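You operate a simulated robot arm through the tools that you are given. There is no shell and no other tool. Be economical: measure what you need, move in short steps, check, and stop when the job is done.

You run a simulated two-armed robot. Do the job below in one go: nothing can be reset, and whatever is moved stays where it is left.

TASK
Empty the bench bowl through its gate into the empty M4 tub.
Fine: switch off after, shut the gate and put the tub back. Set down upright: tub.

It is judged by the outcome, as a careful person would: the job done as asked, and still so three seconds after it is handed in. It fails if anything else is knocked over, pushed out of place, dropped, spilled or broken.

THE ROBOT
Two 7-joint arms with two-finger parallel grippers on one trunk, on a base that drives. Base frame: it is fixed to the floor where the robot stands at the start and does not move with it; the origin is under the middle of the robot, x ahead of it, y to its left, z up. Units: mm, degrees, N and s.
The left shoulder is at the start at [50, 165, 1130], the right one opposite. With the tool pointing down near the work surface each hand reaches from about 100 to 680 mm from the robot's upright axis, wherever it stands, measured 20 degrees to its own side. Places, roughly: bench bowl [700, 100, 1000]; bowl gate [500, 200, 1000]; grey controller switch [700, -100, 800]; loose screws [-1900, -1400, 0]; spot under the bowl's spout [500, 200, 800]. Payload 3.91 kg a hand.
Tool frame (each hand has its own): the origin (TCP) lies between the finger pads and is the grasp point; the fingertips stand 30 mm ahead of it; z points along the fingers, y is the line along which they close. The gripper opens to 110 mm. The fingers are 20 mm wide and 10 mm thick; the gripper's body (48 by 112 mm) begins 55 mm behind the TCP.
Orientation is that of the tool frame in the base frame, as a unit quaternion [x, y, z, w]. With the fingers straight down and closing along the base's y, the tool's x points along the base's -x, its y along +y and its z along -z.

THE INTERFACE
- The arms move only by the tool apply_moves. It takes "left_moves", "right_moves" or both (then of equal length, played together; a hand with none holds still); each is a list of rows, each a list of 3 entries, a list of its own where there are three numbers: the turn, a rotation vector about the tool's x, y, z in degrees, then the shift along the tool's x, y, z in mm, then the opening, from 0 (shut) to 1 (fully open). In form: [[[rx, ry, rz], [tx, ty, tz], grip], ...]. A call has 1 to 8 rows; each row is the pose to reach, as a shift and turn from the pose commanded when the call began, along the tool's axes at that moment. Each row takes 0.2 s and may step no farther than 50 mm and 8.6 degrees from the row before; otherwise, or with a gripper value out of range, the whole call is refused. Where a pose cannot be reached the arm comes as near as it can. A force on the tool above 40 N (or 10 N above the force at the start of the call, whichever is more), or a blocked arm, ends the call early, and 0.2 s more pass. Each finger travels about 45 mm/s and halts on what it meets, pressing with about 35 N; the grip force reading is that of the motor and also rises with nothing between the fingers. The clock runs only during rows and for 0.2 s after the last one: add rows that repeat a pose to give the fingers time. The reply holds the time, the measured pose of the TCP, the force on the tool along the base axes, the opening and the grip force, in the units named above and with some noise, with the torque about the TCP (base axes, N m) and any sound that the robot's microphone picked up, and new pictures: "show" is both (left out), scene, wrist or none (wrist: the cameras of the hands that moved).
- Cameras (640 x 400 px; columns grow to the right, rows downward): "scene" is now at [119.3, -0.5, 1310.9]; the picture's right is [-0.01, -1.00, 0.00], its down [-0.45, 0.00, -0.89] and it looks along [0.89, -0.00, -0.45] (base axes); focal length 262 px, centre (320, 200). "left" rides on the left gripper at [73, -17, -103] in its tool frame; the picture's right is [0.23, 0.97, 0.00], its down [-0.76, 0.18, -0.62] and it looks along [-0.61, 0.14, 0.78] (tool axes); focal length 222 px, centre (320, 200). "right" rides on the right gripper at [72, 17, -103] in its tool frame; the picture's right is [-0.23, 0.97, 0.00], its down [-0.76, -0.18, -0.62] and it looks along [-0.61, -0.14, 0.78] (tool axes); focal length 222 px, centre (320, 200). There is no depth. A picture from a camera that has moved, and an enlarged one, comes with that camera's place and axes in the base frame and with its lens.
- lift_body(by): slides the trunk up (or, below 0, down) by that many mm; the arms and the scene camera ride with it, the base frame stays. It gives what a move gives, with no picture.
- base_move(legs): drives the robot by 1 to 6 legs, each [ahead, left, turn to the left] in mm, mm and degrees, along the robot's own axes; the way and the turn of a leg run together, so that a leg with both is an arc; at most 1500 mm and 180 degrees a leg. The arms and the cameras ride along, it lands a little off, and it stops where it bumps. It gives what a move gives, and a new picture of the scene camera.
- turn_head(pan, tilt): turns the head with the scene camera to pan (to the left, within 80 degrees either way) and tilt (down, from -29 to 69), counted from straight ahead of the robot. It gives what a move gives, and a new picture of the scene camera.
- close_up(camera, box): a new picture of the part [left, top, right, bottom] of that camera's present view, enlarged. The clock stands still meanwhile.
- job_done(): hands the job in; it is judged then, once.

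Go step by step. Nothing tells you exact positions but the pictures and the camera data: compare them with the known pose of the tool, close in by small moves and look again before you grip or let go. The budget is 120 turns and 260 pictures, counting those below and the enlarged ones. Unless the task says otherwise, let go and move clear before handing in, and close with one line.

The tools are called after ">>>" by a JSON object that holds its "method" and its "body". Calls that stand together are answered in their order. apply_moves: Moves the arms, as the interface text tells. Its arguments: {"type":"object","properties":{"left_moves":{"type":"array"},"right_moves":{"type":"array"},"show":{"type":"string","enum":["both","scene","wrist","none"]}},"required":[]} The other tools are called the same way: lift_body (by) slides the trunk up or down; base_move (legs) drives the base; turn_head (pan, tilt) turns the head that bears the scene camera; close_up (camera, box) takes an enlarged picture of a part of a camera's view; job_done () hands the job in.

At the start:

```text
time_s: 0.0
left_ee_pos: [395.1, 256.4, 1131.0]
left_ee_rot: [-0.001, 1.0, -0.001, -0.001]
left_force: [-0.1, -0.4, -0.2]
left_wrist_torque: [-0.02, 0.0, -0.02]
left_finger_gap: 109.9
left_gripper_force: 0.1
right_ee_pos: [334.6, -112.0, 1202.5]
right_ee_rot: [0.0, 1.0, 0.001, 0.0]
right_force: [0.3, 0.4, 0.6]
right_wrist_torque: [0.04, 0.03, 0.03]
right_finger_gap: 110.5
right_gripper_force: 0.0
trunk travel left (down, up): [-350.0, 153.0]
robot x, y, heading: [-0.1, -0.4, -0.2]
head pan, tilt: [-0.3, 27.0]
```

scene: 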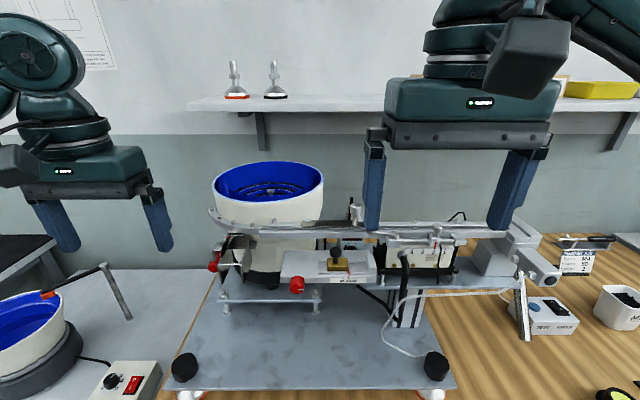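
right: 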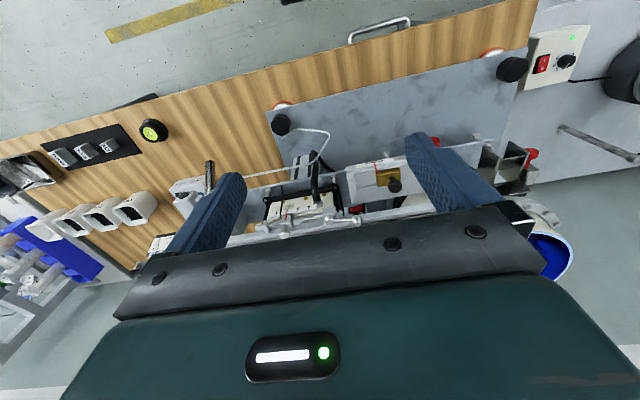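
left: 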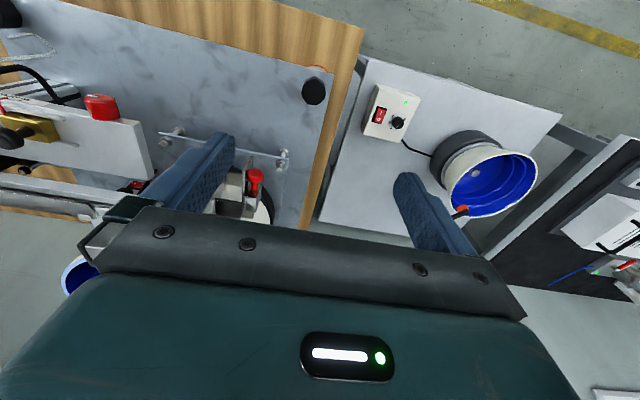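

I see a feeder bowl on a plate straight ahead, tubs to the right and a second small bowl with its controller to the left. I'll look around before moving.

>>> {"method": "close_up", "body": {"camera": "scene", "box": [160, 140, 480, 340]}}

>>> {"method": "turn_head", "body": {"pan": -45, "tilt": 35}}

>>> {"method": "turn_head", "body": {"pan": 0, "tilt": 60}}

>>> {"method": "turn_head", "body": {"pan": 55, "tilt": 40}}

```text
2.00 times, centred on (320, 240) of scene
camera zoom: at [119.3, -0.5, 1310.9], right [-0.01, -1.0, 0.0], down [-0.45, 0.0, -0.89], along [0.89, 0.0, -0.45], focal length 523 px, centre (320, 120)
```

zoom: 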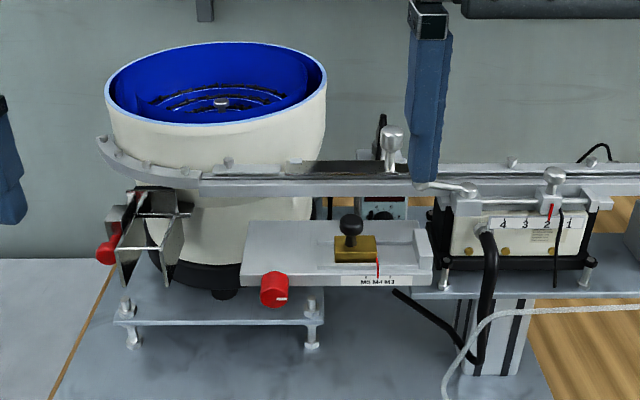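

```text
time_s: 1.1
left_ee_pos: [393.9, 255.6, 1130.5]
left_ee_rot: [-0.001, 1.0, 0.001, -0.001]
left_force: [1.3, -0.6, 0.2]
left_wrist_torque: [0.0, -0.01, 0.03]
left_finger_gap: 109.8
left_gripper_force: 0.0
right_ee_pos: [334.4, -111.2, 1202.2]
right_ee_rot: [-0.001, 1.0, 0.0, 0.0]
right_force: [0.3, 0.3, -0.2]
right_wrist_torque: [0.0, 0.0, -0.01]
right_finger_gap: 109.8
right_gripper_force: 0.0
trunk travel left (down, up): [-350.0, 153.0]
robot x, y, heading: [2.0, -1.6, 0.1]
head pan, tilt: [-45.0, 35.0]
camera scene: at [90.1, -62.2, 1298.4], right [-0.71, -0.71, 0.0], down [-0.41, 0.41, -0.82], along [0.58, -0.58, -0.57], focal length 262 px, centre (320, 200)
```

scene: 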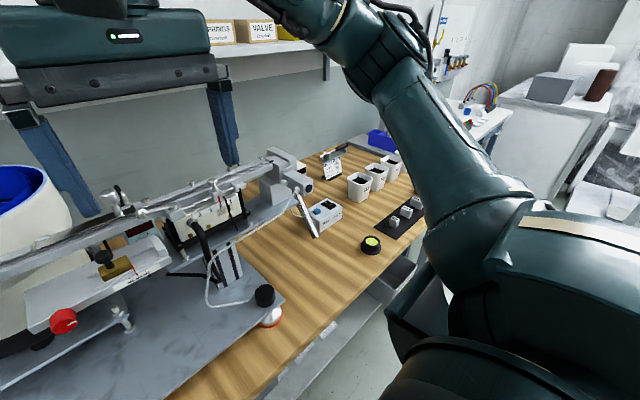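

```text
time_s: 2.2
left_ee_pos: [394.7, 256.4, 1130.5]
left_ee_rot: [-0.001, 1.0, 0.0, 0.0]
left_force: [0.0, 0.1, -0.1]
left_wrist_torque: [-0.01, -0.01, -0.01]
left_finger_gap: 109.9
left_gripper_force: 0.1
right_ee_pos: [334.4, -111.5, 1201.5]
right_ee_rot: [-0.001, 1.0, 0.0, 0.0]
right_force: [0.6, -0.7, -0.2]
right_wrist_torque: [-0.02, -0.03, -0.01]
right_finger_gap: 109.9
right_gripper_force: 0.2
trunk travel left (down, up): [-350.0, 153.0]
robot x, y, heading: [-0.7, -1.1, 0.1]
head pan, tilt: [0.0, 60.0]
camera scene: at [94.5, -0.1, 1264.1], right [0.0, -1.0, 0.0], down [-0.87, 0.0, -0.5], along [0.5, 0.0, -0.87], focal length 262 px, centre (320, 200)
```

scene: 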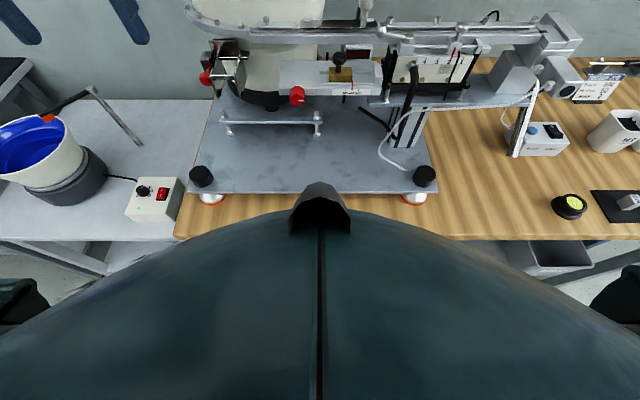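

```text
time_s: 3.5
left_ee_pos: [394.3, 256.6, 1131.1]
left_ee_rot: [-0.001, 1.0, 0.0, 0.0]
left_force: [0.6, 0.7, 0.1]
left_wrist_torque: [-0.04, -0.02, -0.01]
left_finger_gap: 109.7
left_gripper_force: 0.0
right_ee_pos: [334.3, -109.8, 1201.1]
right_ee_rot: [0.0, 1.0, 0.0, 0.0]
right_force: [0.8, -0.5, 0.0]
right_wrist_torque: [0.01, 0.02, 0.01]
right_finger_gap: 110.1
right_gripper_force: 0.1
trunk travel left (down, up): [-350.0, 153.0]
robot x, y, heading: [0.7, -2.8, 0.1]
head pan, tilt: [55.0, 40.0]
camera scene: at [76.6, 69.6, 1290.8], right [0.82, -0.57, 0.0], down [-0.37, -0.53, -0.77], along [0.44, 0.63, -0.64], focal length 262 px, centre (320, 200)
```

scene: 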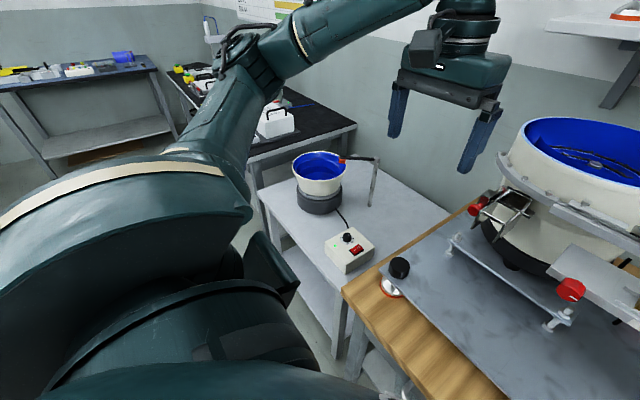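

The bench bowl is the big one; its gate with a red knob is on its left front, and a grey controller sits behind the rail. The tubs are at the right, so I'll zoom in on these.

>>> {"method": "turn_head", "body": {"pan": -40, "tilt": 30}}

>>> {"method": "close_up", "body": {"camera": "scene", "box": [280, 130, 440, 230]}}

>>> {"method": "turn_head", "body": {"pan": 15, "tilt": 40}}

>>> {"method": "close_up", "body": {"camera": "scene", "box": [240, 100, 400, 200]}}

>>> {"method": "close_up", "body": {"camera": "scene", "box": [380, 90, 540, 190]}}

```text
time_s: 5.2
left_ee_pos: [393.7, 257.0, 1130.2]
left_ee_rot: [0.0, 1.0, 0.0, 0.0]
left_force: [0.6, -0.5, -0.3]
left_wrist_torque: [-0.02, -0.05, 0.0]
left_finger_gap: 109.8
left_gripper_force: 0.0
right_ee_pos: [335.5, -111.4, 1201.5]
right_ee_rot: [-0.001, 1.0, 0.0, 0.001]
right_force: [-0.4, -0.1, -0.3]
right_wrist_torque: [0.03, -0.02, 0.01]
right_finger_gap: 110.1
right_gripper_force: 0.1
trunk travel left (down, up): [-350.0, 153.0]
robot x, y, heading: [3.3, -1.6, -0.0]
head pan, tilt: [-40.0, 30.0]
camera scene: at [97.1, -58.1, 1306.1], right [-0.64, -0.77, 0.0], down [-0.38, 0.32, -0.87], along [0.66, -0.56, -0.5], focal length 262 px, centre (320, 200)
```

scene: 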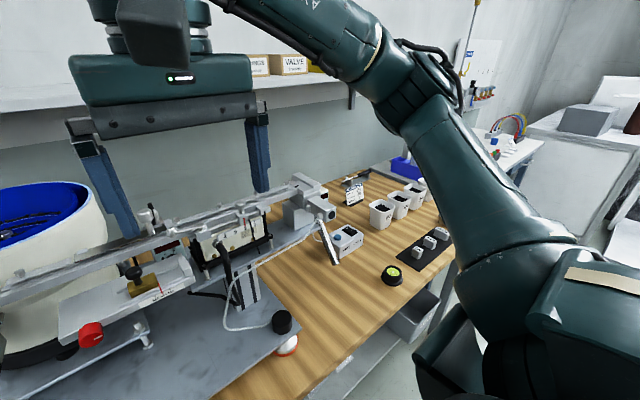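

```text
4.00 times, centred on (360, 180) of scene
camera zoom: at [97.1, -58.1, 1306.1], right [-0.64, -0.77, 0.0], down [-0.38, 0.32, -0.87], along [0.66, -0.56, -0.5], focal length 1046 px, centre (160, 280)
```

zoom: 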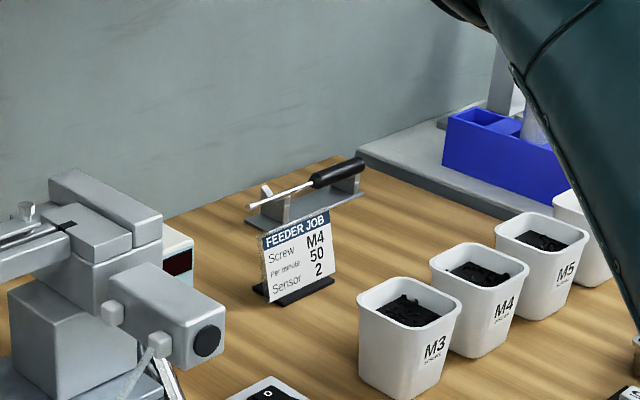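

```text
time_s: 6.4
left_ee_pos: [394.8, 256.6, 1130.3]
left_ee_rot: [-0.001, 1.0, 0.0, 0.0]
left_force: [0.3, 0.5, -0.3]
left_wrist_torque: [-0.01, -0.01, 0.0]
left_finger_gap: 110.0
left_gripper_force: 0.2
right_ee_pos: [333.8, -110.7, 1201.7]
right_ee_rot: [0.001, 1.0, 0.0, 0.0]
right_force: [-0.3, 1.0, 0.4]
right_wrist_torque: [0.04, 0.02, -0.02]
right_finger_gap: 110.0
right_gripper_force: 0.0
trunk travel left (down, up): [-350.0, 153.0]
robot x, y, heading: [1.2, -3.6, -0.1]
head pan, tilt: [15.0, 40.0]
camera scene: at [109.9, 21.9, 1290.8], right [0.26, -0.97, 0.0], down [-0.62, -0.17, -0.77], along [0.74, 0.2, -0.64], focal length 262 px, centre (320, 200)
```

scene: 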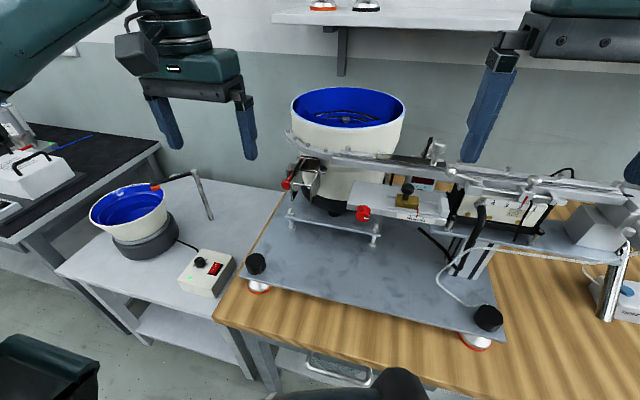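

```text
4.00 times, centred on (320, 150) of scene
camera zoom: at [109.9, 21.9, 1290.8], right [0.26, -0.97, 0.0], down [-0.62, -0.17, -0.77], along [0.74, 0.2, -0.64], focal length 1046 px, centre (320, 400)
```

zoom: 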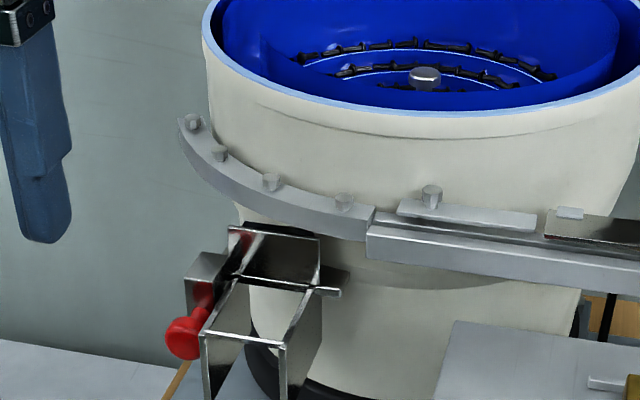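

```text
4.00 times, centred on (460, 140) of scene
camera zoom: at [109.9, 21.9, 1290.8], right [0.26, -0.97, 0.0], down [-0.62, -0.17, -0.77], along [0.74, 0.2, -0.64], focal length 1046 px, centre (-240, 440)
```

zoom: 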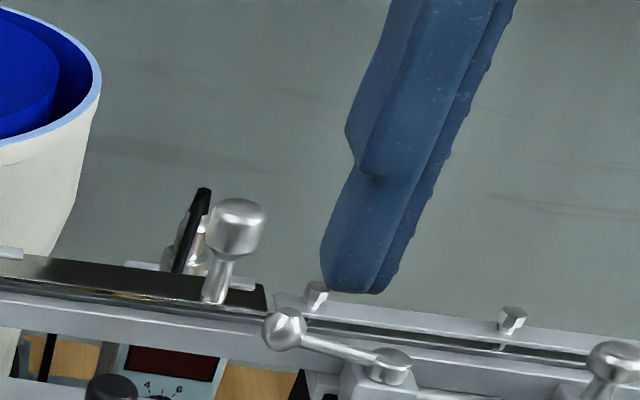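

Three tubs (M3, M4, M5) look filled and a fourth is hidden by my arm. I need to find the empty M4 tub and see the grey controller.

>>> {"method": "close_up", "body": {"camera": "right", "box": [0, 120, 200, 300]}}

>>> {"method": "close_up", "body": {"camera": "right", "box": [240, 80, 560, 280]}}

>>> {"method": "turn_head", "body": {"pan": -75, "tilt": 25}}

>>> {"method": "turn_head", "body": {"pan": -30, "tilt": 20}}

```text
2.22 times, centred on (100, 210) of right
camera zoom: at [260.8, -93.8, 1305.6], right [0.23, 0.97, 0.0], down [0.76, -0.18, 0.62], along [0.61, -0.14, -0.78], focal length 494 px, centre (809, 178)
```

zoom: 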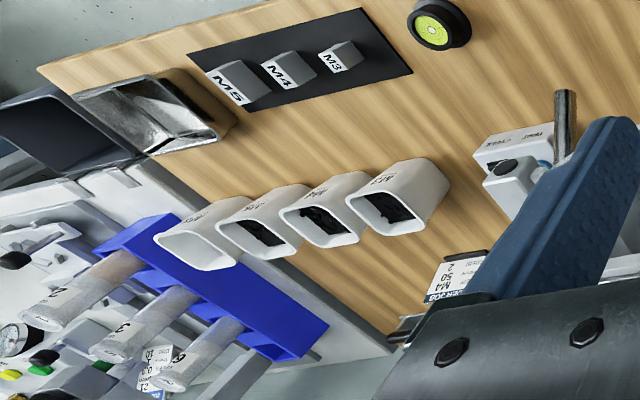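

```text
2.00 times, centred on (400, 180) of right
camera zoom: at [260.8, -93.8, 1305.6], right [0.23, 0.97, 0.0], down [0.76, -0.18, 0.62], along [0.61, -0.14, -0.78], focal length 444 px, centre (160, 240)
```

zoom: 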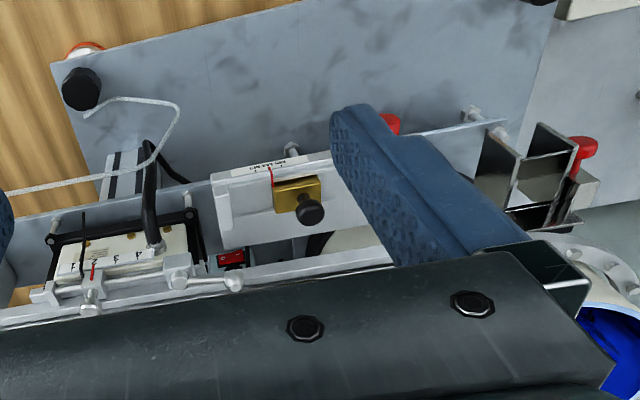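

```text
time_s: 8.1
left_ee_pos: [395.1, 257.5, 1130.8]
left_ee_rot: [-0.001, 1.0, 0.0, -0.001]
left_force: [0.1, 1.0, 0.9]
left_wrist_torque: [0.03, 0.03, 0.01]
left_finger_gap: 109.6
left_gripper_force: 0.1
right_ee_pos: [335.1, -110.7, 1202.5]
right_ee_rot: [0.0, 1.0, 0.0, 0.0]
right_force: [0.1, -0.1, -0.8]
right_wrist_torque: [0.0, -0.02, 0.01]
right_finger_gap: 109.8
right_gripper_force: 0.0
trunk travel left (down, up): [-350.0, 153.0]
robot x, y, heading: [-0.9, 4.0, 0.1]
head pan, tilt: [-75.0, 25.0]
camera scene: at [51.7, -89.0, 1314.1], right [-0.97, -0.26, 0.0], down [-0.11, 0.41, -0.91], along [0.24, -0.88, -0.42], focal length 262 px, centre (320, 200)
```

scene: 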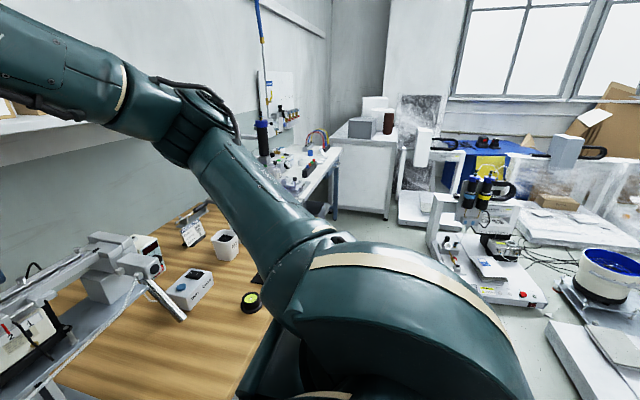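

```text
time_s: 9.2
left_ee_pos: [394.7, 256.9, 1130.6]
left_ee_rot: [-0.001, 1.0, 0.001, 0.0]
left_force: [0.0, -0.3, -0.7]
left_wrist_torque: [0.0, 0.0, 0.0]
left_finger_gap: 110.0
left_gripper_force: 0.0
right_ee_pos: [333.8, -111.3, 1201.9]
right_ee_rot: [0.0, 1.0, 0.0, 0.0]
right_force: [0.7, 0.7, -0.1]
right_wrist_torque: [0.0, -0.01, 0.0]
right_finger_gap: 110.1
right_gripper_force: 0.1
trunk travel left (down, up): [-350.0, 153.0]
robot x, y, heading: [0.0, -0.9, 0.1]
head pan, tilt: [-30.0, 20.0]
camera scene: at [108.4, -46.6, 1322.2], right [-0.5, -0.87, 0.0], down [-0.3, 0.17, -0.94], along [0.81, -0.47, -0.34], focal length 262 px, centre (320, 200)
```

scene: 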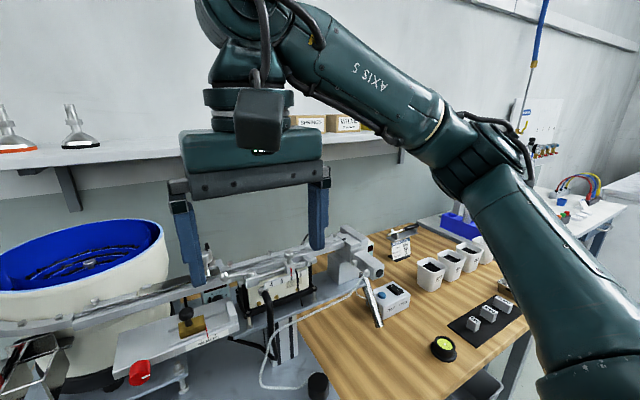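

The fourth, farthest tub at about [540, -980] looks empty. I'll drive to the right to look at it squarely.

>>> {"method": "base_move", "body": {"legs": [[0, -750, 0]]}}

>>> {"method": "turn_head", "body": {"pan": 0, "tilt": 45}}

```text
time_s: 16.1
left_ee_pos: [396.0, -480.7, 1130.0]
left_ee_rot: [-0.005, 1.0, 0.0, 0.0]
left_force: [-0.1, -0.1, 0.4]
left_wrist_torque: [-0.01, 0.01, 0.01]
left_finger_gap: 110.1
left_gripper_force: 0.1
right_ee_pos: [339.1, -849.4, 1202.9]
right_ee_rot: [-0.004, 1.0, 0.001, 0.001]
right_force: [-0.2, 0.0, -0.2]
right_wrist_torque: [0.01, 0.01, -0.01]
right_finger_gap: 110.0
right_gripper_force: 0.0
trunk travel left (down, up): [-350.0, 153.0]
robot x, y, heading: [3.5, -743.0, 0.5]
head pan, tilt: [-30.0, 20.0]
camera scene: at [112.2, -786.4, 1322.2], right [-0.49, -0.87, 0.0], down [-0.3, 0.17, -0.94], along [0.82, -0.46, -0.34], focal length 262 px, centre (320, 200)
```

scene: 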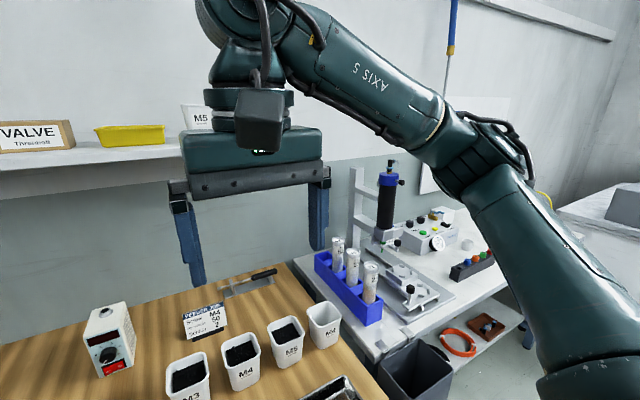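

```text
time_s: 17.1
left_ee_pos: [395.3, -481.2, 1130.5]
left_ee_rot: [-0.005, 1.0, 0.001, 0.0]
left_force: [0.5, 0.1, 0.0]
left_wrist_torque: [0.0, 0.01, -0.02]
left_finger_gap: 110.0
left_gripper_force: 0.1
right_ee_pos: [338.4, -847.9, 1202.9]
right_ee_rot: [-0.003, 1.0, 0.0, -0.001]
right_force: [-0.1, 0.0, -0.1]
right_wrist_torque: [0.0, -0.02, 0.0]
right_finger_gap: 109.9
right_gripper_force: 0.1
trunk travel left (down, up): [-350.0, 153.0]
robot x, y, heading: [2.2, -739.9, 0.7]
head pan, tilt: [0.0, 45.0]
camera scene: at [112.5, -739.8, 1283.6], right [0.01, -1.0, 0.0], down [-0.71, -0.01, -0.71], along [0.71, 0.01, -0.71], focal length 262 px, centre (320, 200)
```

scene: 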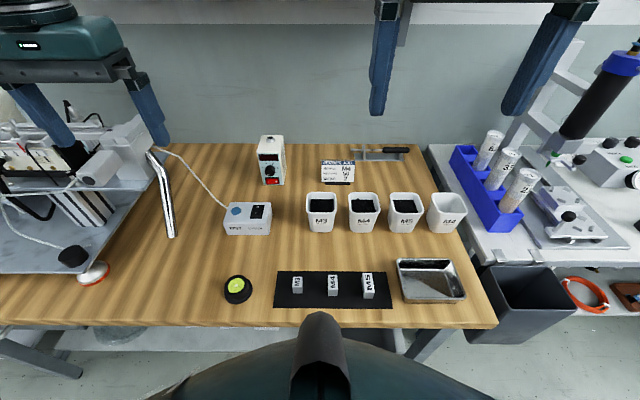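

Now the row is visible; the fourth tub appears to be labelled M4 and empty. I'll check by zooming.

>>> {"method": "close_up", "body": {"camera": "scene", "box": [300, 160, 480, 272]}}

>>> {"method": "close_up", "body": {"camera": "scene", "box": [210, 120, 370, 220]}}

>>> {"method": "close_up", "body": {"camera": "left", "box": [0, 0, 640, 300]}}

```text
3.56 times, centred on (390, 216) of scene
camera zoom: at [112.5, -739.8, 1283.6], right [0.01, -1.0, 0.0], down [-0.71, -0.01, -0.71], along [0.71, 0.01, -0.71], focal length 930 px, centre (71, 143)
```

zoom: 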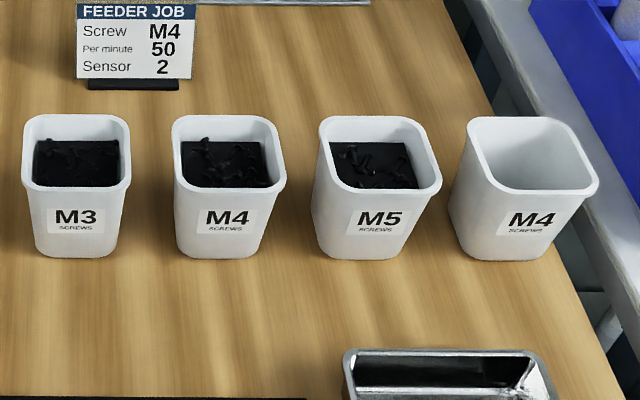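

```text
4.00 times, centred on (290, 170) of scene
camera zoom: at [112.5, -739.8, 1283.6], right [0.01, -1.0, 0.0], down [-0.71, -0.01, -0.71], along [0.71, 0.01, -0.71], focal length 1046 px, centre (440, 320)
```

zoom: 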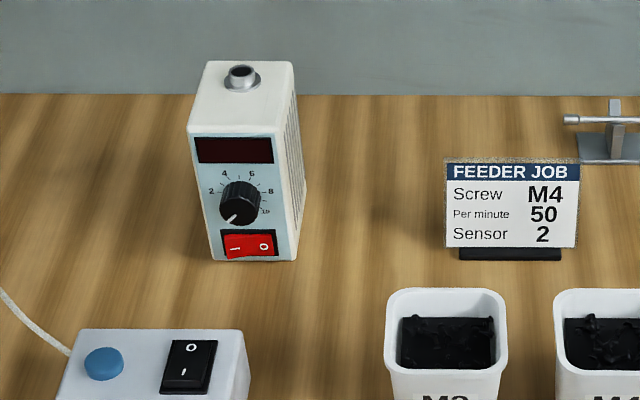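

```text
1.00 times, centred on (320, 150) of left (not enlarged: the box is as wide or as high as the picture)
camera zoom: at [324.6, -498.3, 1233.2], right [-0.24, 0.97, 0.0], down [0.76, 0.19, 0.62], along [0.61, 0.15, -0.78], focal length 222 px, centre (320, 250)
```

zoom: 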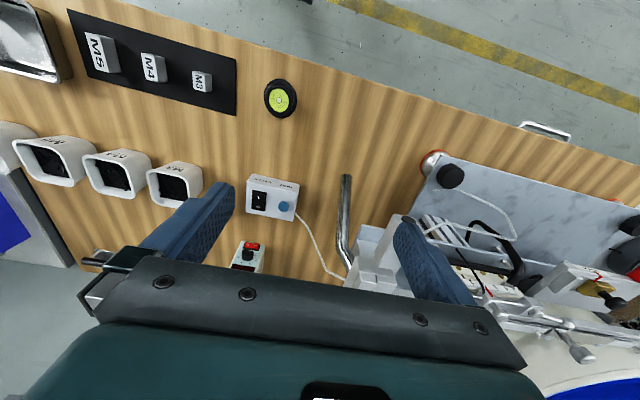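

The fourth tub (M4, empty) stands at about [571, -1052], rim z ≈ 815, bench ≈ 730. I'll shift a bit right and pitch the right hand 45° forward so it can grip the tub's sides without covering the mouth.

>>> {"method": "base_move", "body": {"legs": [[0, -120, 0]]}}

>>> {"method": "apply_moves", "body": {"right_moves": [[[0, -8, 0], [-5, -10, 15], 1], [[0, -16, 0], [-10, -20, 30], 1], [[0, -24, 0], [-15, -30, 45], 1], [[0, -32, 0], [-20, -40, 60], 1], [[0, -40, 0], [-25, -50, 75], 1], [[0, -45, 0], [-30, -60, 90], 1], [[0, -45, 0], [-30, -70, 110], 1], [[0, -45, 0], [-30, -80, 130], 1]], "show": "both"}}

```text
time_s: 18.8
left_ee_pos: [395.4, -601.7, 1131.0]
left_ee_rot: [-0.005, 1.0, 0.001, 0.0]
left_force: [0.0, -0.9, -1.2]
left_wrist_torque: [0.01, -0.03, 0.02]
left_finger_gap: 110.1
left_gripper_force: 0.0
right_ee_pos: [340.4, -969.9, 1202.5]
right_ee_rot: [-0.005, 1.0, 0.0, 0.0]
right_force: [0.1, -0.4, -0.1]
right_wrist_torque: [0.0, -0.01, 0.02]
right_finger_gap: 110.1
right_gripper_force: 0.0
trunk travel left (down, up): [-350.0, 153.0]
robot x, y, heading: [5.1, -859.5, 0.6]
head pan, tilt: [0.0, 45.0]
camera scene: at [113.6, -860.4, 1283.5], right [0.01, -1.0, 0.0], down [-0.71, -0.01, -0.71], along [0.71, 0.01, -0.71], focal length 262 px, centre (320, 200)
```

scene: 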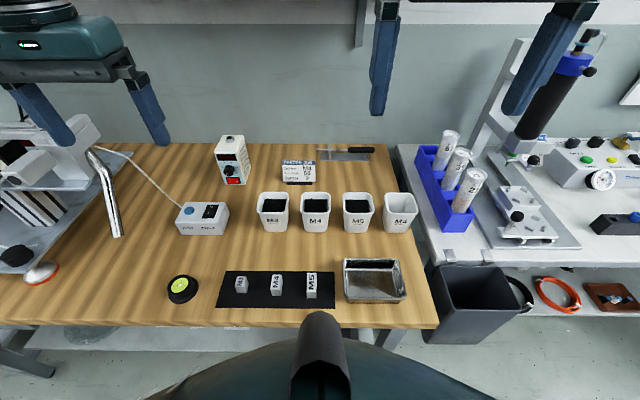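

```text
time_s: 20.6
left_ee_pos: [396.5, -600.4, 1130.3]
left_ee_rot: [-0.004, 1.0, 0.0, 0.0]
left_force: [0.3, 0.5, 0.2]
left_wrist_torque: [0.01, 0.0, -0.03]
left_finger_gap: 110.1
left_gripper_force: 0.0
right_ee_pos: [397.6, -1043.8, 1081.9]
right_ee_rot: [-0.004, 0.924, 0.001, 0.382]
right_force: [0.4, -1.1, -0.4]
right_wrist_torque: [-0.01, -0.01, 0.01]
right_finger_gap: 110.1
right_gripper_force: 0.0
right hand out of reach, approached as far as the arm can: row 6, 7, 8
trunk travel left (down, up): [-350.0, 153.0]
robot x, y, heading: [1.0, -860.2, 0.6]
head pan, tilt: [0.0, 45.0]
camera scene: at [113.6, -860.3, 1283.6], right [0.01, -1.0, 0.0], down [-0.71, -0.01, -0.71], along [0.71, 0.01, -0.71], focal length 262 px, centre (320, 200)
camera right: at [270.7, -1027.7, 1104.8], right [0.15, 0.98, 0.16], down [0.1, -0.18, 0.98], along [0.98, -0.13, -0.13], focal length 222 px, centre (320, 200)
```

scene: 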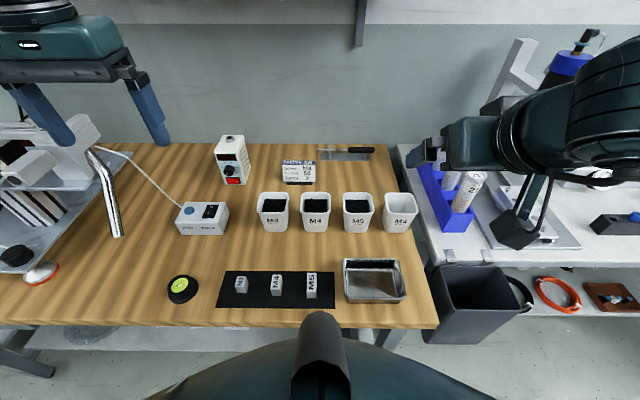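
right: 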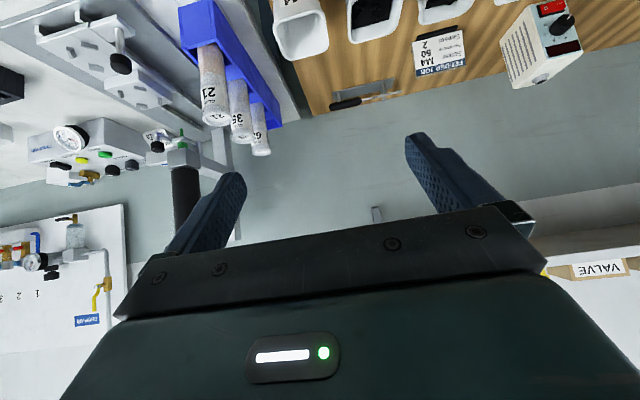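

The hand is pitched. I'll bring it onto the approach line behind and above the tub, with the fingers opened a bit less so they clear the neighbouring M5 tub.

>>> {"method": "apply_moves", "body": {"right_moves": [[[0, 0, 0], [25, -2, 35], 0.86], [[0, 0, 0], [55, -4, 70], 0.86], [[0, 0, 0], [85, -6, 105], 0.86], [[0, 0, 0], [85, -6, 105], 0.86]], "show": "both"}}

```text
time_s: 21.6
left_ee_pos: [396.3, -600.8, 1130.0]
left_ee_rot: [-0.006, 1.0, 0.0, 0.001]
left_force: [-0.1, 0.1, 0.4]
left_wrist_torque: [-0.01, 0.02, 0.02]
left_finger_gap: 110.3
left_gripper_force: 0.0
right_ee_pos: [410.2, -1050.1, 949.0]
right_ee_rot: [-0.005, 0.924, 0.002, 0.382]
right_force: [1.3, 0.1, 0.5]
right_wrist_torque: [0.02, -0.01, 0.01]
right_finger_gap: 94.4
right_gripper_force: 0.0
right hand out of reach, approached as far as the arm can: row 1, 2
trunk travel left (down, up): [-350.0, 153.0]
robot x, y, heading: [4.3, -862.3, 0.6]
head pan, tilt: [0.0, 45.0]
camera scene: at [113.6, -859.9, 1283.5], right [0.01, -1.0, 0.0], down [-0.71, -0.01, -0.71], along [0.71, 0.01, -0.71], focal length 262 px, centre (320, 200)
camera right: at [285.1, -1034.1, 971.1], right [0.15, 0.98, 0.16], down [0.1, -0.18, 0.98], along [0.98, -0.13, -0.12], focal length 222 px, centre (320, 200)
```

scene: 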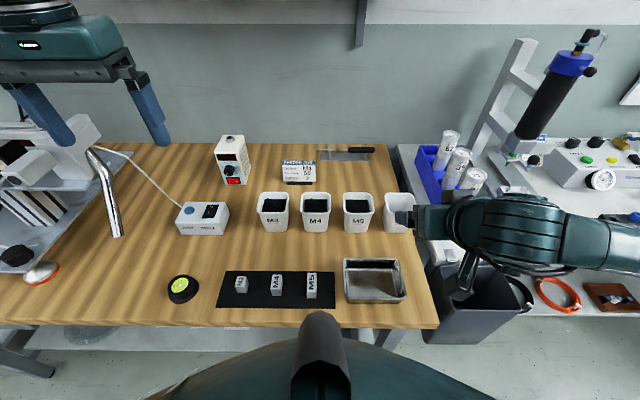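
right: 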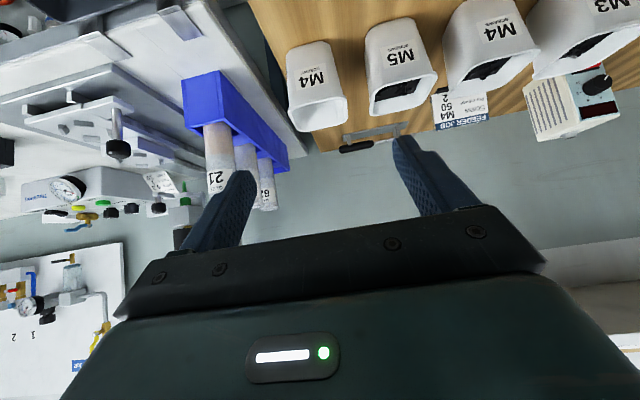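

The measured tub position fits the wrist picture to a few mm. I'll advance along the fingers, stopping short to look.

>>> {"method": "apply_moves", "body": {"right_moves": [[[0, 0, 0], [0, 0, 45], 0.86], [[0, 0, 0], [0, 0, 90], 0.86], [[0, 0, 0], [0, 0, 130], 0.86], [[0, 0, 0], [0, 0, 150], 0.86], [[0, 0, 0], [0, 0, 150], 0.86]], "show": "both"}}

>>> {"method": "close_up", "body": {"camera": "scene", "box": [320, 160, 480, 260]}}

```text
time_s: 22.8
left_ee_pos: [396.1, -601.0, 1130.5]
left_ee_rot: [-0.005, 1.0, 0.0, 0.0]
left_force: [1.1, -0.3, -0.6]
left_wrist_torque: [-0.02, -0.04, 0.01]
left_finger_gap: 110.0
left_gripper_force: 0.1
right_ee_pos: [518.6, -1048.0, 842.3]
right_ee_rot: [-0.005, 0.924, 0.002, 0.383]
right_force: [0.1, -0.8, -0.7]
right_wrist_torque: [0.04, 0.0, -0.03]
right_finger_gap: 94.7
right_gripper_force: 0.0
trunk travel left (down, up): [-350.0, 153.0]
robot x, y, heading: [8.0, -853.7, 0.6]
head pan, tilt: [0.0, 45.0]
camera scene: at [113.6, -860.0, 1283.5], right [0.01, -1.0, 0.0], down [-0.71, -0.01, -0.71], along [0.71, 0.01, -0.71], focal length 262 px, centre (320, 200)
camera right: at [392.3, -1032.1, 864.8], right [0.15, 0.98, 0.16], down [0.1, -0.18, 0.98], along [0.98, -0.13, -0.12], focal length 222 px, centre (320, 200)
```

scene: 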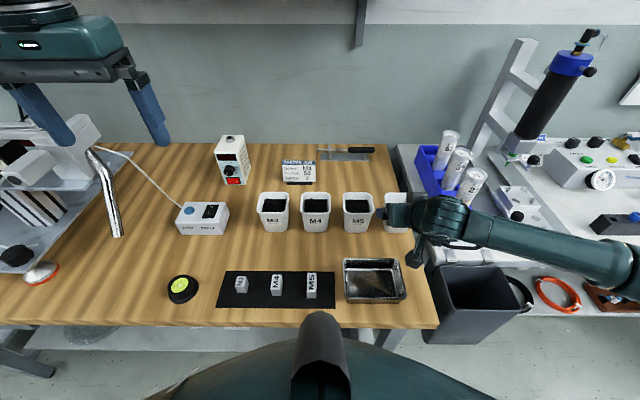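
right: 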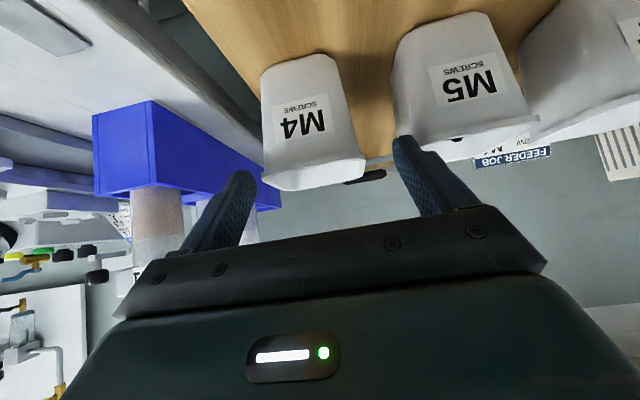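

```text
4.00 times, centred on (400, 210) of scene
camera zoom: at [113.6, -860.0, 1283.5], right [0.01, -1.0, 0.0], down [-0.71, -0.01, -0.71], along [0.71, 0.01, -0.71], focal length 1046 px, centre (0, 160)
```

zoom: 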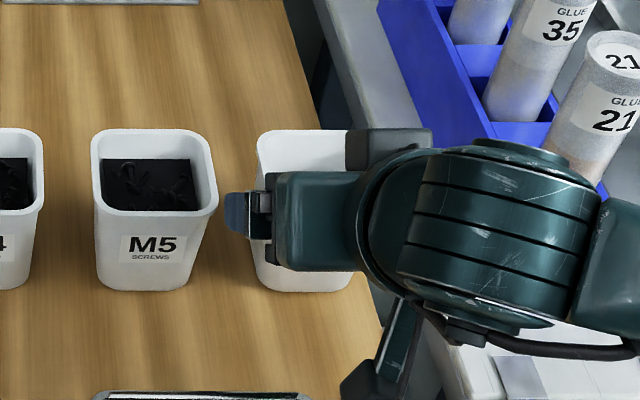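

The near finger lines up with the gap between the M5 and M4 tubs. I'll advance to the grasp depth.

>>> {"method": "apply_moves", "body": {"right_moves": [[[0, 0, 0], [0, -2, 25], 0.86], [[0, 0, 0], [0, -3, 48], 0.86], [[0, 0, 0], [0, -3, 66], 0.86], [[0, 0, 0], [0, -3, 66], 0.86]], "show": "wrist"}}

>>> {"method": "close_up", "body": {"camera": "scene", "box": [320, 160, 480, 260]}}

```text
time_s: 23.8
left_ee_pos: [397.0, -600.9, 1130.1]
left_ee_rot: [-0.005, 1.0, 0.0, 0.0]
left_force: [0.6, 0.0, 0.2]
left_wrist_torque: [-0.01, 0.01, 0.0]
left_finger_gap: 110.2
left_gripper_force: 0.1
right_ee_pos: [562.8, -1049.4, 795.4]
right_ee_rot: [-0.005, 0.924, 0.002, 0.382]
right_force: [-1.0, -0.7, 0.5]
right_wrist_torque: [0.0, -0.01, 0.01]
right_finger_gap: 94.6
right_gripper_force: 0.1
trunk travel left (down, up): [-350.0, 153.0]
robot x, y, heading: [4.9, -862.6, 0.5]
head pan, tilt: [0.0, 45.0]
camera right: at [437.8, -1033.3, 818.5], right [0.15, 0.98, 0.16], down [0.1, -0.18, 0.98], along [0.98, -0.13, -0.12], focal length 222 px, centre (320, 200)
```

right: 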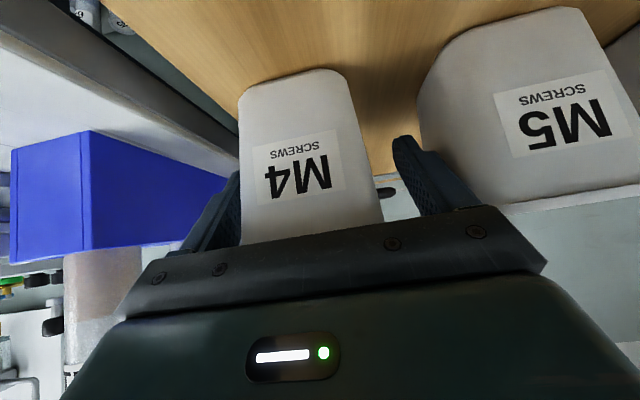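

```text
4.00 times, centred on (400, 210) of scene
camera zoom: at [113.6, -860.0, 1283.5], right [0.01, -1.0, 0.0], down [-0.71, -0.01, -0.71], along [0.71, 0.01, -0.71], focal length 1046 px, centre (0, 160)
```

zoom: 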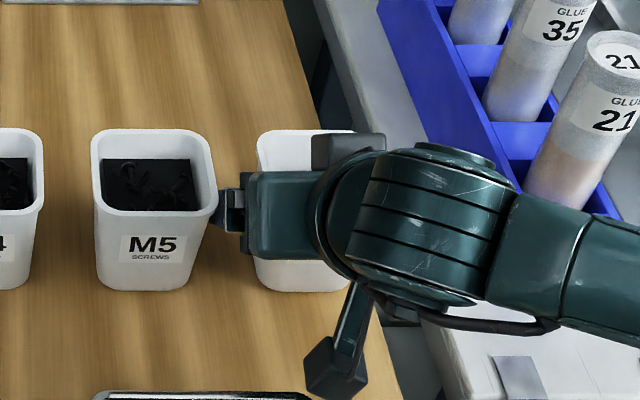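

The fingers straddle the tub. I'll nudge toward the tub's centre and close.

>>> {"method": "apply_moves", "body": {"right_moves": [[[0, 0, 0], [0, -3, 0], 0.86], [[0, 0, 0], [0, -3, 0], 0.7], [[0, 0, 0], [0, -3, 0], 0.55], [[0, 0, 0], [0, -3, 0], 0.45], [[0, 0, 0], [0, -3, 0], 0.45], [[0, 0, 0], [0, -3, 0], 0.45]], "show": "wrist"}}

```text
time_s: 25.2
left_ee_pos: [396.6, -600.3, 1132.0]
left_ee_rot: [-0.005, 1.0, 0.0, 0.001]
left_force: [0.0, -0.1, -0.5]
left_wrist_torque: [-0.01, 0.01, 0.01]
left_finger_gap: 110.2
left_gripper_force: 0.0
right_ee_pos: [563.2, -1053.0, 797.9]
right_ee_rot: [-0.004, 0.924, 0.001, 0.383]
right_force: [-0.1, -0.7, 0.5]
right_wrist_torque: [0.03, 0.02, -0.01]
right_finger_gap: 69.2
right_gripper_force: 34.6
trunk travel left (down, up): [-350.0, 153.0]
robot x, y, heading: [3.1, -861.5, 0.6]
head pan, tilt: [0.0, 45.0]
camera right: at [438.1, -1036.6, 818.8], right [0.15, 0.98, 0.16], down [0.1, -0.18, 0.98], along [0.98, -0.13, -0.12], focal length 222 px, centre (320, 200)
```

right: 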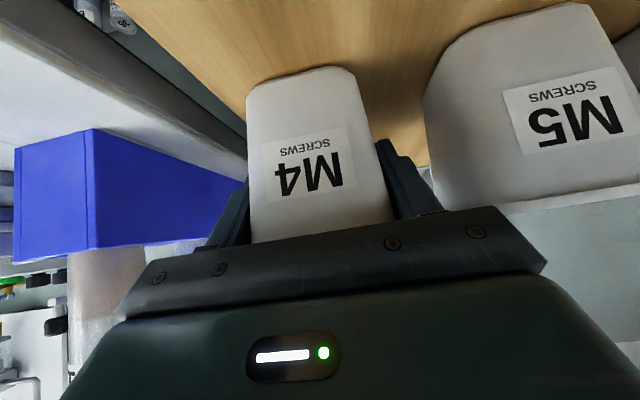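

Gripped at 69 mm. I'll lift straight up.

>>> {"method": "apply_moves", "body": {"right_moves": [[[0, 0, 0], [-14, 0, -14], 0.45], [[0, 0, 0], [-35, 0, -35], 0.45], [[0, 0, 0], [-60, 0, -60], 0.45], [[0, 0, 0], [-90, 0, -90], 0.45], [[0, 0, 0], [-115, 0, -120], 0.45], [[0, 0, 0], [-130, 0, -150], 0.45], [[0, 0, 0], [-140, 0, -180], 0.45]], "show": "both"}}

```text
time_s: 26.8
left_ee_pos: [396.0, -601.2, 1130.2]
left_ee_rot: [-0.005, 1.0, 0.0, 0.0]
left_force: [0.3, 0.2, 0.0]
left_wrist_torque: [0.01, -0.02, 0.01]
left_finger_gap: 110.1
left_gripper_force: 0.1
right_ee_pos: [534.7, -1053.1, 1022.3]
right_ee_rot: [-0.005, 0.924, 0.002, 0.383]
right_force: [-0.3, 0.0, -0.6]
right_wrist_torque: [0.0, -0.02, 0.0]
right_finger_gap: 68.9
right_gripper_force: 34.9
trunk travel left (down, up): [-350.0, 153.0]
robot x, y, heading: [4.1, -860.0, 0.7]
head pan, tilt: [0.0, 45.0]
camera scene: at [113.4, -860.0, 1283.5], right [0.01, -1.0, 0.0], down [-0.71, -0.01, -0.71], along [0.71, 0.01, -0.71], focal length 262 px, centre (320, 200)
camera right: at [409.2, -1037.4, 1044.0], right [0.15, 0.98, 0.16], down [0.1, -0.18, 0.98], along [0.98, -0.13, -0.12], focal length 222 px, centre (320, 200)
```

scene: 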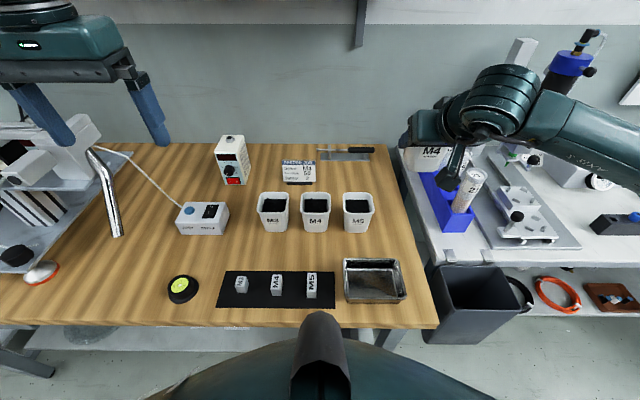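
right: 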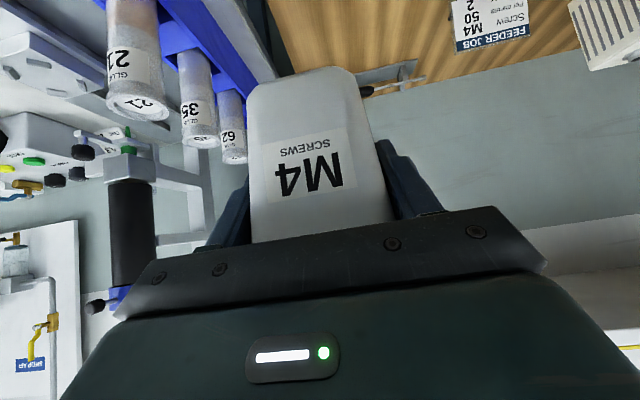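

The tub is held securely. I'll pull it back, raise the trunk and drive left to the bowl.

>>> {"method": "apply_moves", "body": {"right_moves": [[[0, 0, 0], [25, 0, -25], 0.45], [[0, 0, 0], [45, 0, -55], 0.45], [[0, 0, 0], [60, 0, -80], 0.45], [[0, 0, 0], [60, 0, -80], 0.45]], "show": "none"}}

>>> {"method": "lift_body", "body": {"by": 120}}

>>> {"method": "base_move", "body": {"legs": [[0, 1200, 0]]}}

```text
time_s: 27.8
left_ee_pos: [396.6, -600.8, 1129.9]
left_ee_rot: [-0.005, 1.0, 0.001, 0.0]
left_force: [-0.4, 0.2, 0.2]
left_wrist_torque: [-0.01, 0.04, 0.03]
left_finger_gap: 110.0
left_gripper_force: 0.0
right_ee_pos: [435.3, -1054.6, 1035.1]
right_ee_rot: [-0.005, 0.924, 0.002, 0.383]
right_force: [0.3, -0.9, -0.8]
right_wrist_torque: [0.0, 0.01, 0.0]
right_finger_gap: 69.1
right_gripper_force: 35.2
trunk travel left (down, up): [-350.0, 153.0]
robot x, y, heading: [8.2, -864.6, 0.5]
head pan, tilt: [0.0, 45.0]
```

```text
time_s: 29.3
left_ee_pos: [397.4, -600.6, 1248.7]
left_ee_rot: [-0.005, 1.0, 0.0, 0.0]
left_force: [0.0, -0.1, -0.2]
left_wrist_torque: [-0.03, -0.01, -0.02]
left_finger_gap: 109.9
left_gripper_force: 0.0
right_ee_pos: [435.8, -1054.7, 1156.7]
right_ee_rot: [-0.005, 0.924, 0.002, 0.383]
right_force: [-0.6, 0.6, -0.3]
right_wrist_torque: [0.02, -0.01, -0.04]
right_finger_gap: 68.9
right_gripper_force: 35.4
trunk travel left (down, up): [-470.0, 33.0]
robot x, y, heading: [4.2, -859.0, 0.8]
head pan, tilt: [0.0, 45.0]
```

```text
time_s: 40.2
left_ee_pos: [348.7, 630.1, 1250.7]
left_ee_rot: [-0.026, 1.0, 0.0, 0.0]
left_force: [0.3, 0.5, -0.1]
left_wrist_torque: [-0.02, 0.0, -0.02]
left_finger_gap: 110.2
left_gripper_force: 0.1
right_ee_pos: [406.1, 177.4, 1156.0]
right_ee_rot: [-0.023, 0.923, 0.01, 0.383]
right_force: [-0.4, -0.3, -0.1]
right_wrist_torque: [0.01, -0.01, 0.02]
right_finger_gap: 69.1
right_gripper_force: 34.9
trunk travel left (down, up): [-470.0, 33.0]
robot x, y, heading: [-30.7, 351.1, 2.8]
head pan, tilt: [0.0, 45.0]
camera scene: at [76.5, 358.9, 1403.5], right [0.05, -1.0, 0.0], down [-0.71, -0.04, -0.71], along [0.71, 0.04, -0.71], focal length 262 px, centre (320, 200)
```

scene: 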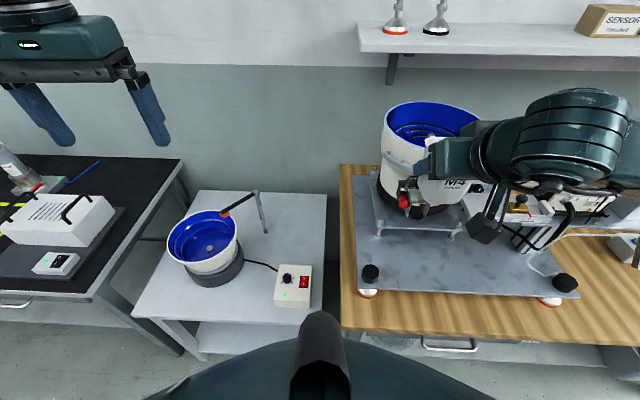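

At the bowl now. I'll square up the heading and zoom on the gate and the place under it.

>>> {"method": "base_move", "body": {"legs": [[0, 60, -2.5]]}}

>>> {"method": "close_up", "body": {"camera": "scene", "box": [360, 150, 520, 250]}}

>>> {"method": "close_up", "body": {"camera": "right", "box": [0, 0, 640, 400]}}

```text
time_s: 41.4
left_ee_pos: [358.9, 673.4, 1250.1]
left_ee_rot: [-0.005, 1.0, 0.0, 0.0]
left_force: [-0.2, -0.1, 0.7]
left_wrist_torque: [-0.02, 0.0, 0.0]
left_finger_gap: 110.3
left_gripper_force: 0.0
right_ee_pos: [395.8, 218.0, 1156.5]
right_ee_rot: [-0.004, 0.924, 0.002, 0.382]
right_force: [0.8, -0.4, -0.8]
right_wrist_torque: [0.0, -0.01, -0.03]
right_finger_gap: 68.9
right_gripper_force: 35.3
trunk travel left (down, up): [-470.0, 33.0]
robot x, y, heading: [-28.9, 410.0, 0.4]
head pan, tilt: [0.0, 45.0]
camera scene: at [74.9, 414.6, 1403.5], right [0.01, -1.0, 0.0], down [-0.71, -0.01, -0.71], along [0.71, 0.0, -0.71], focal length 262 px, centre (320, 200)
```

scene: 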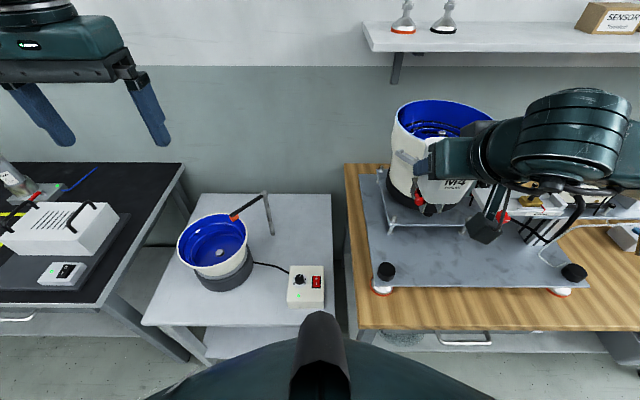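

```text
4.00 times, centred on (440, 200) of scene
camera zoom: at [74.9, 414.6, 1403.5], right [0.01, -1.0, 0.0], down [-0.71, -0.01, -0.71], along [0.71, 0.0, -0.71], focal length 1046 px, centre (-160, 200)
```

zoom: 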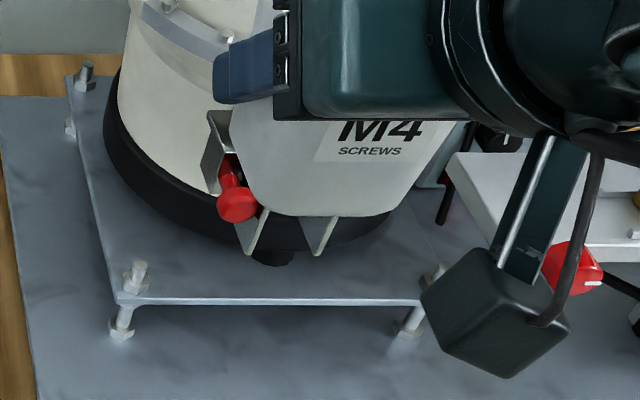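

```text
1.00 times, centred on (320, 200) of right (not enlarged: the box is as wide or as high as the picture)
camera zoom: at [271.1, 235.1, 1178.2], right [0.15, 0.97, 0.16], down [0.1, -0.18, 0.98], along [0.98, -0.13, -0.12], focal length 222 px, centre (320, 200)
```

zoom: 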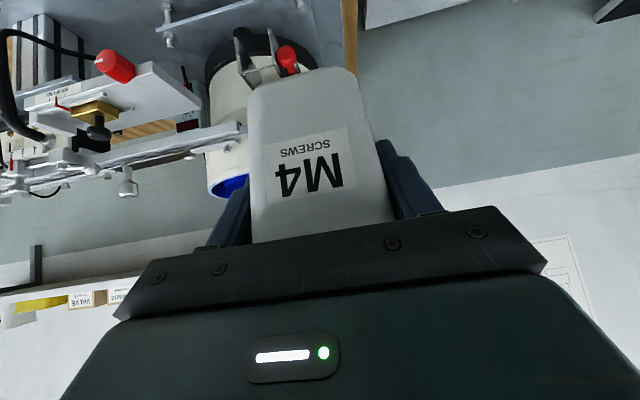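

From triangulation: gate knob ≈ [489, 193, 992], chute tips ≈ [481, 140–180, 953], base plate z ≈ 800, raised plate's front edge x ≈ 545. The tub fits upright on the base plate below the chute; I'll step right for a clear view of the chute first.

>>> {"method": "base_move", "body": {"legs": [[0, -240, 0]]}}

>>> {"method": "close_up", "body": {"camera": "scene", "box": [270, 130, 430, 230]}}

>>> {"method": "close_up", "body": {"camera": "scene", "box": [300, 140, 380, 190]}}

```text
time_s: 44.1
left_ee_pos: [359.9, 432.8, 1250.2]
left_ee_rot: [-0.006, 1.0, 0.0, 0.0]
left_force: [-0.1, -0.1, 0.5]
left_wrist_torque: [-0.01, 0.0, 0.02]
left_finger_gap: 110.1
left_gripper_force: 0.1
right_ee_pos: [400.1, -20.6, 1156.4]
right_ee_rot: [-0.004, 0.924, 0.002, 0.382]
right_force: [-0.3, -1.4, 0.0]
right_wrist_torque: [0.01, -0.01, 0.03]
right_finger_gap: 68.9
right_gripper_force: 35.2
trunk travel left (down, up): [-470.0, 33.0]
robot x, y, heading: [-32.7, 172.1, 0.5]
head pan, tilt: [0.0, 45.0]
camera scene: at [77.1, 173.5, 1403.5], right [0.01, -1.0, 0.0], down [-0.71, -0.01, -0.71], along [0.71, 0.01, -0.71], focal length 262 px, centre (320, 200)
```

scene: 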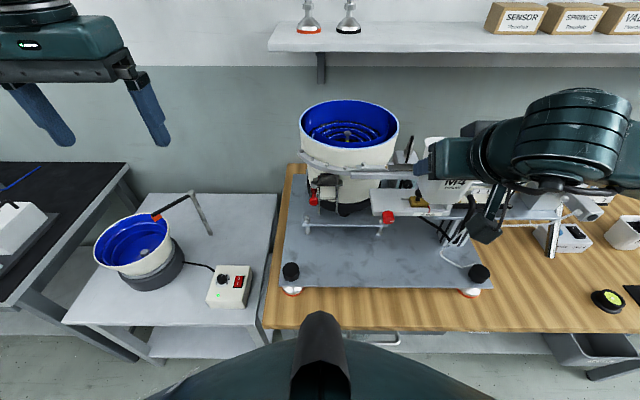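

```text
4.00 times, centred on (350, 180) of scene
camera zoom: at [77.1, 173.5, 1403.5], right [0.01, -1.0, 0.0], down [-0.71, -0.01, -0.71], along [0.71, 0.01, -0.71], focal length 1046 px, centre (200, 280)
```

zoom: 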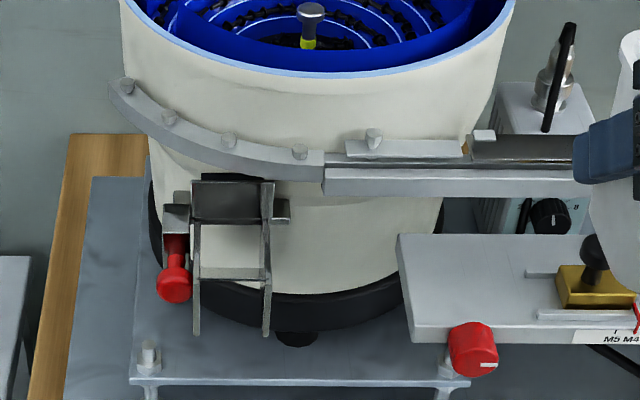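

```text
8.00 times, centred on (340, 165) of scene
camera zoom: at [77.1, 173.5, 1403.5], right [0.01, -1.0, 0.0], down [-0.71, -0.01, -0.71], along [0.71, 0.01, -0.71], focal length 2092 px, centre (160, 480)
```

zoom: 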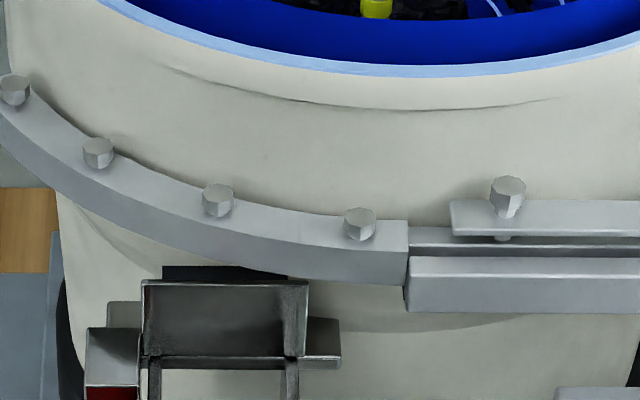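

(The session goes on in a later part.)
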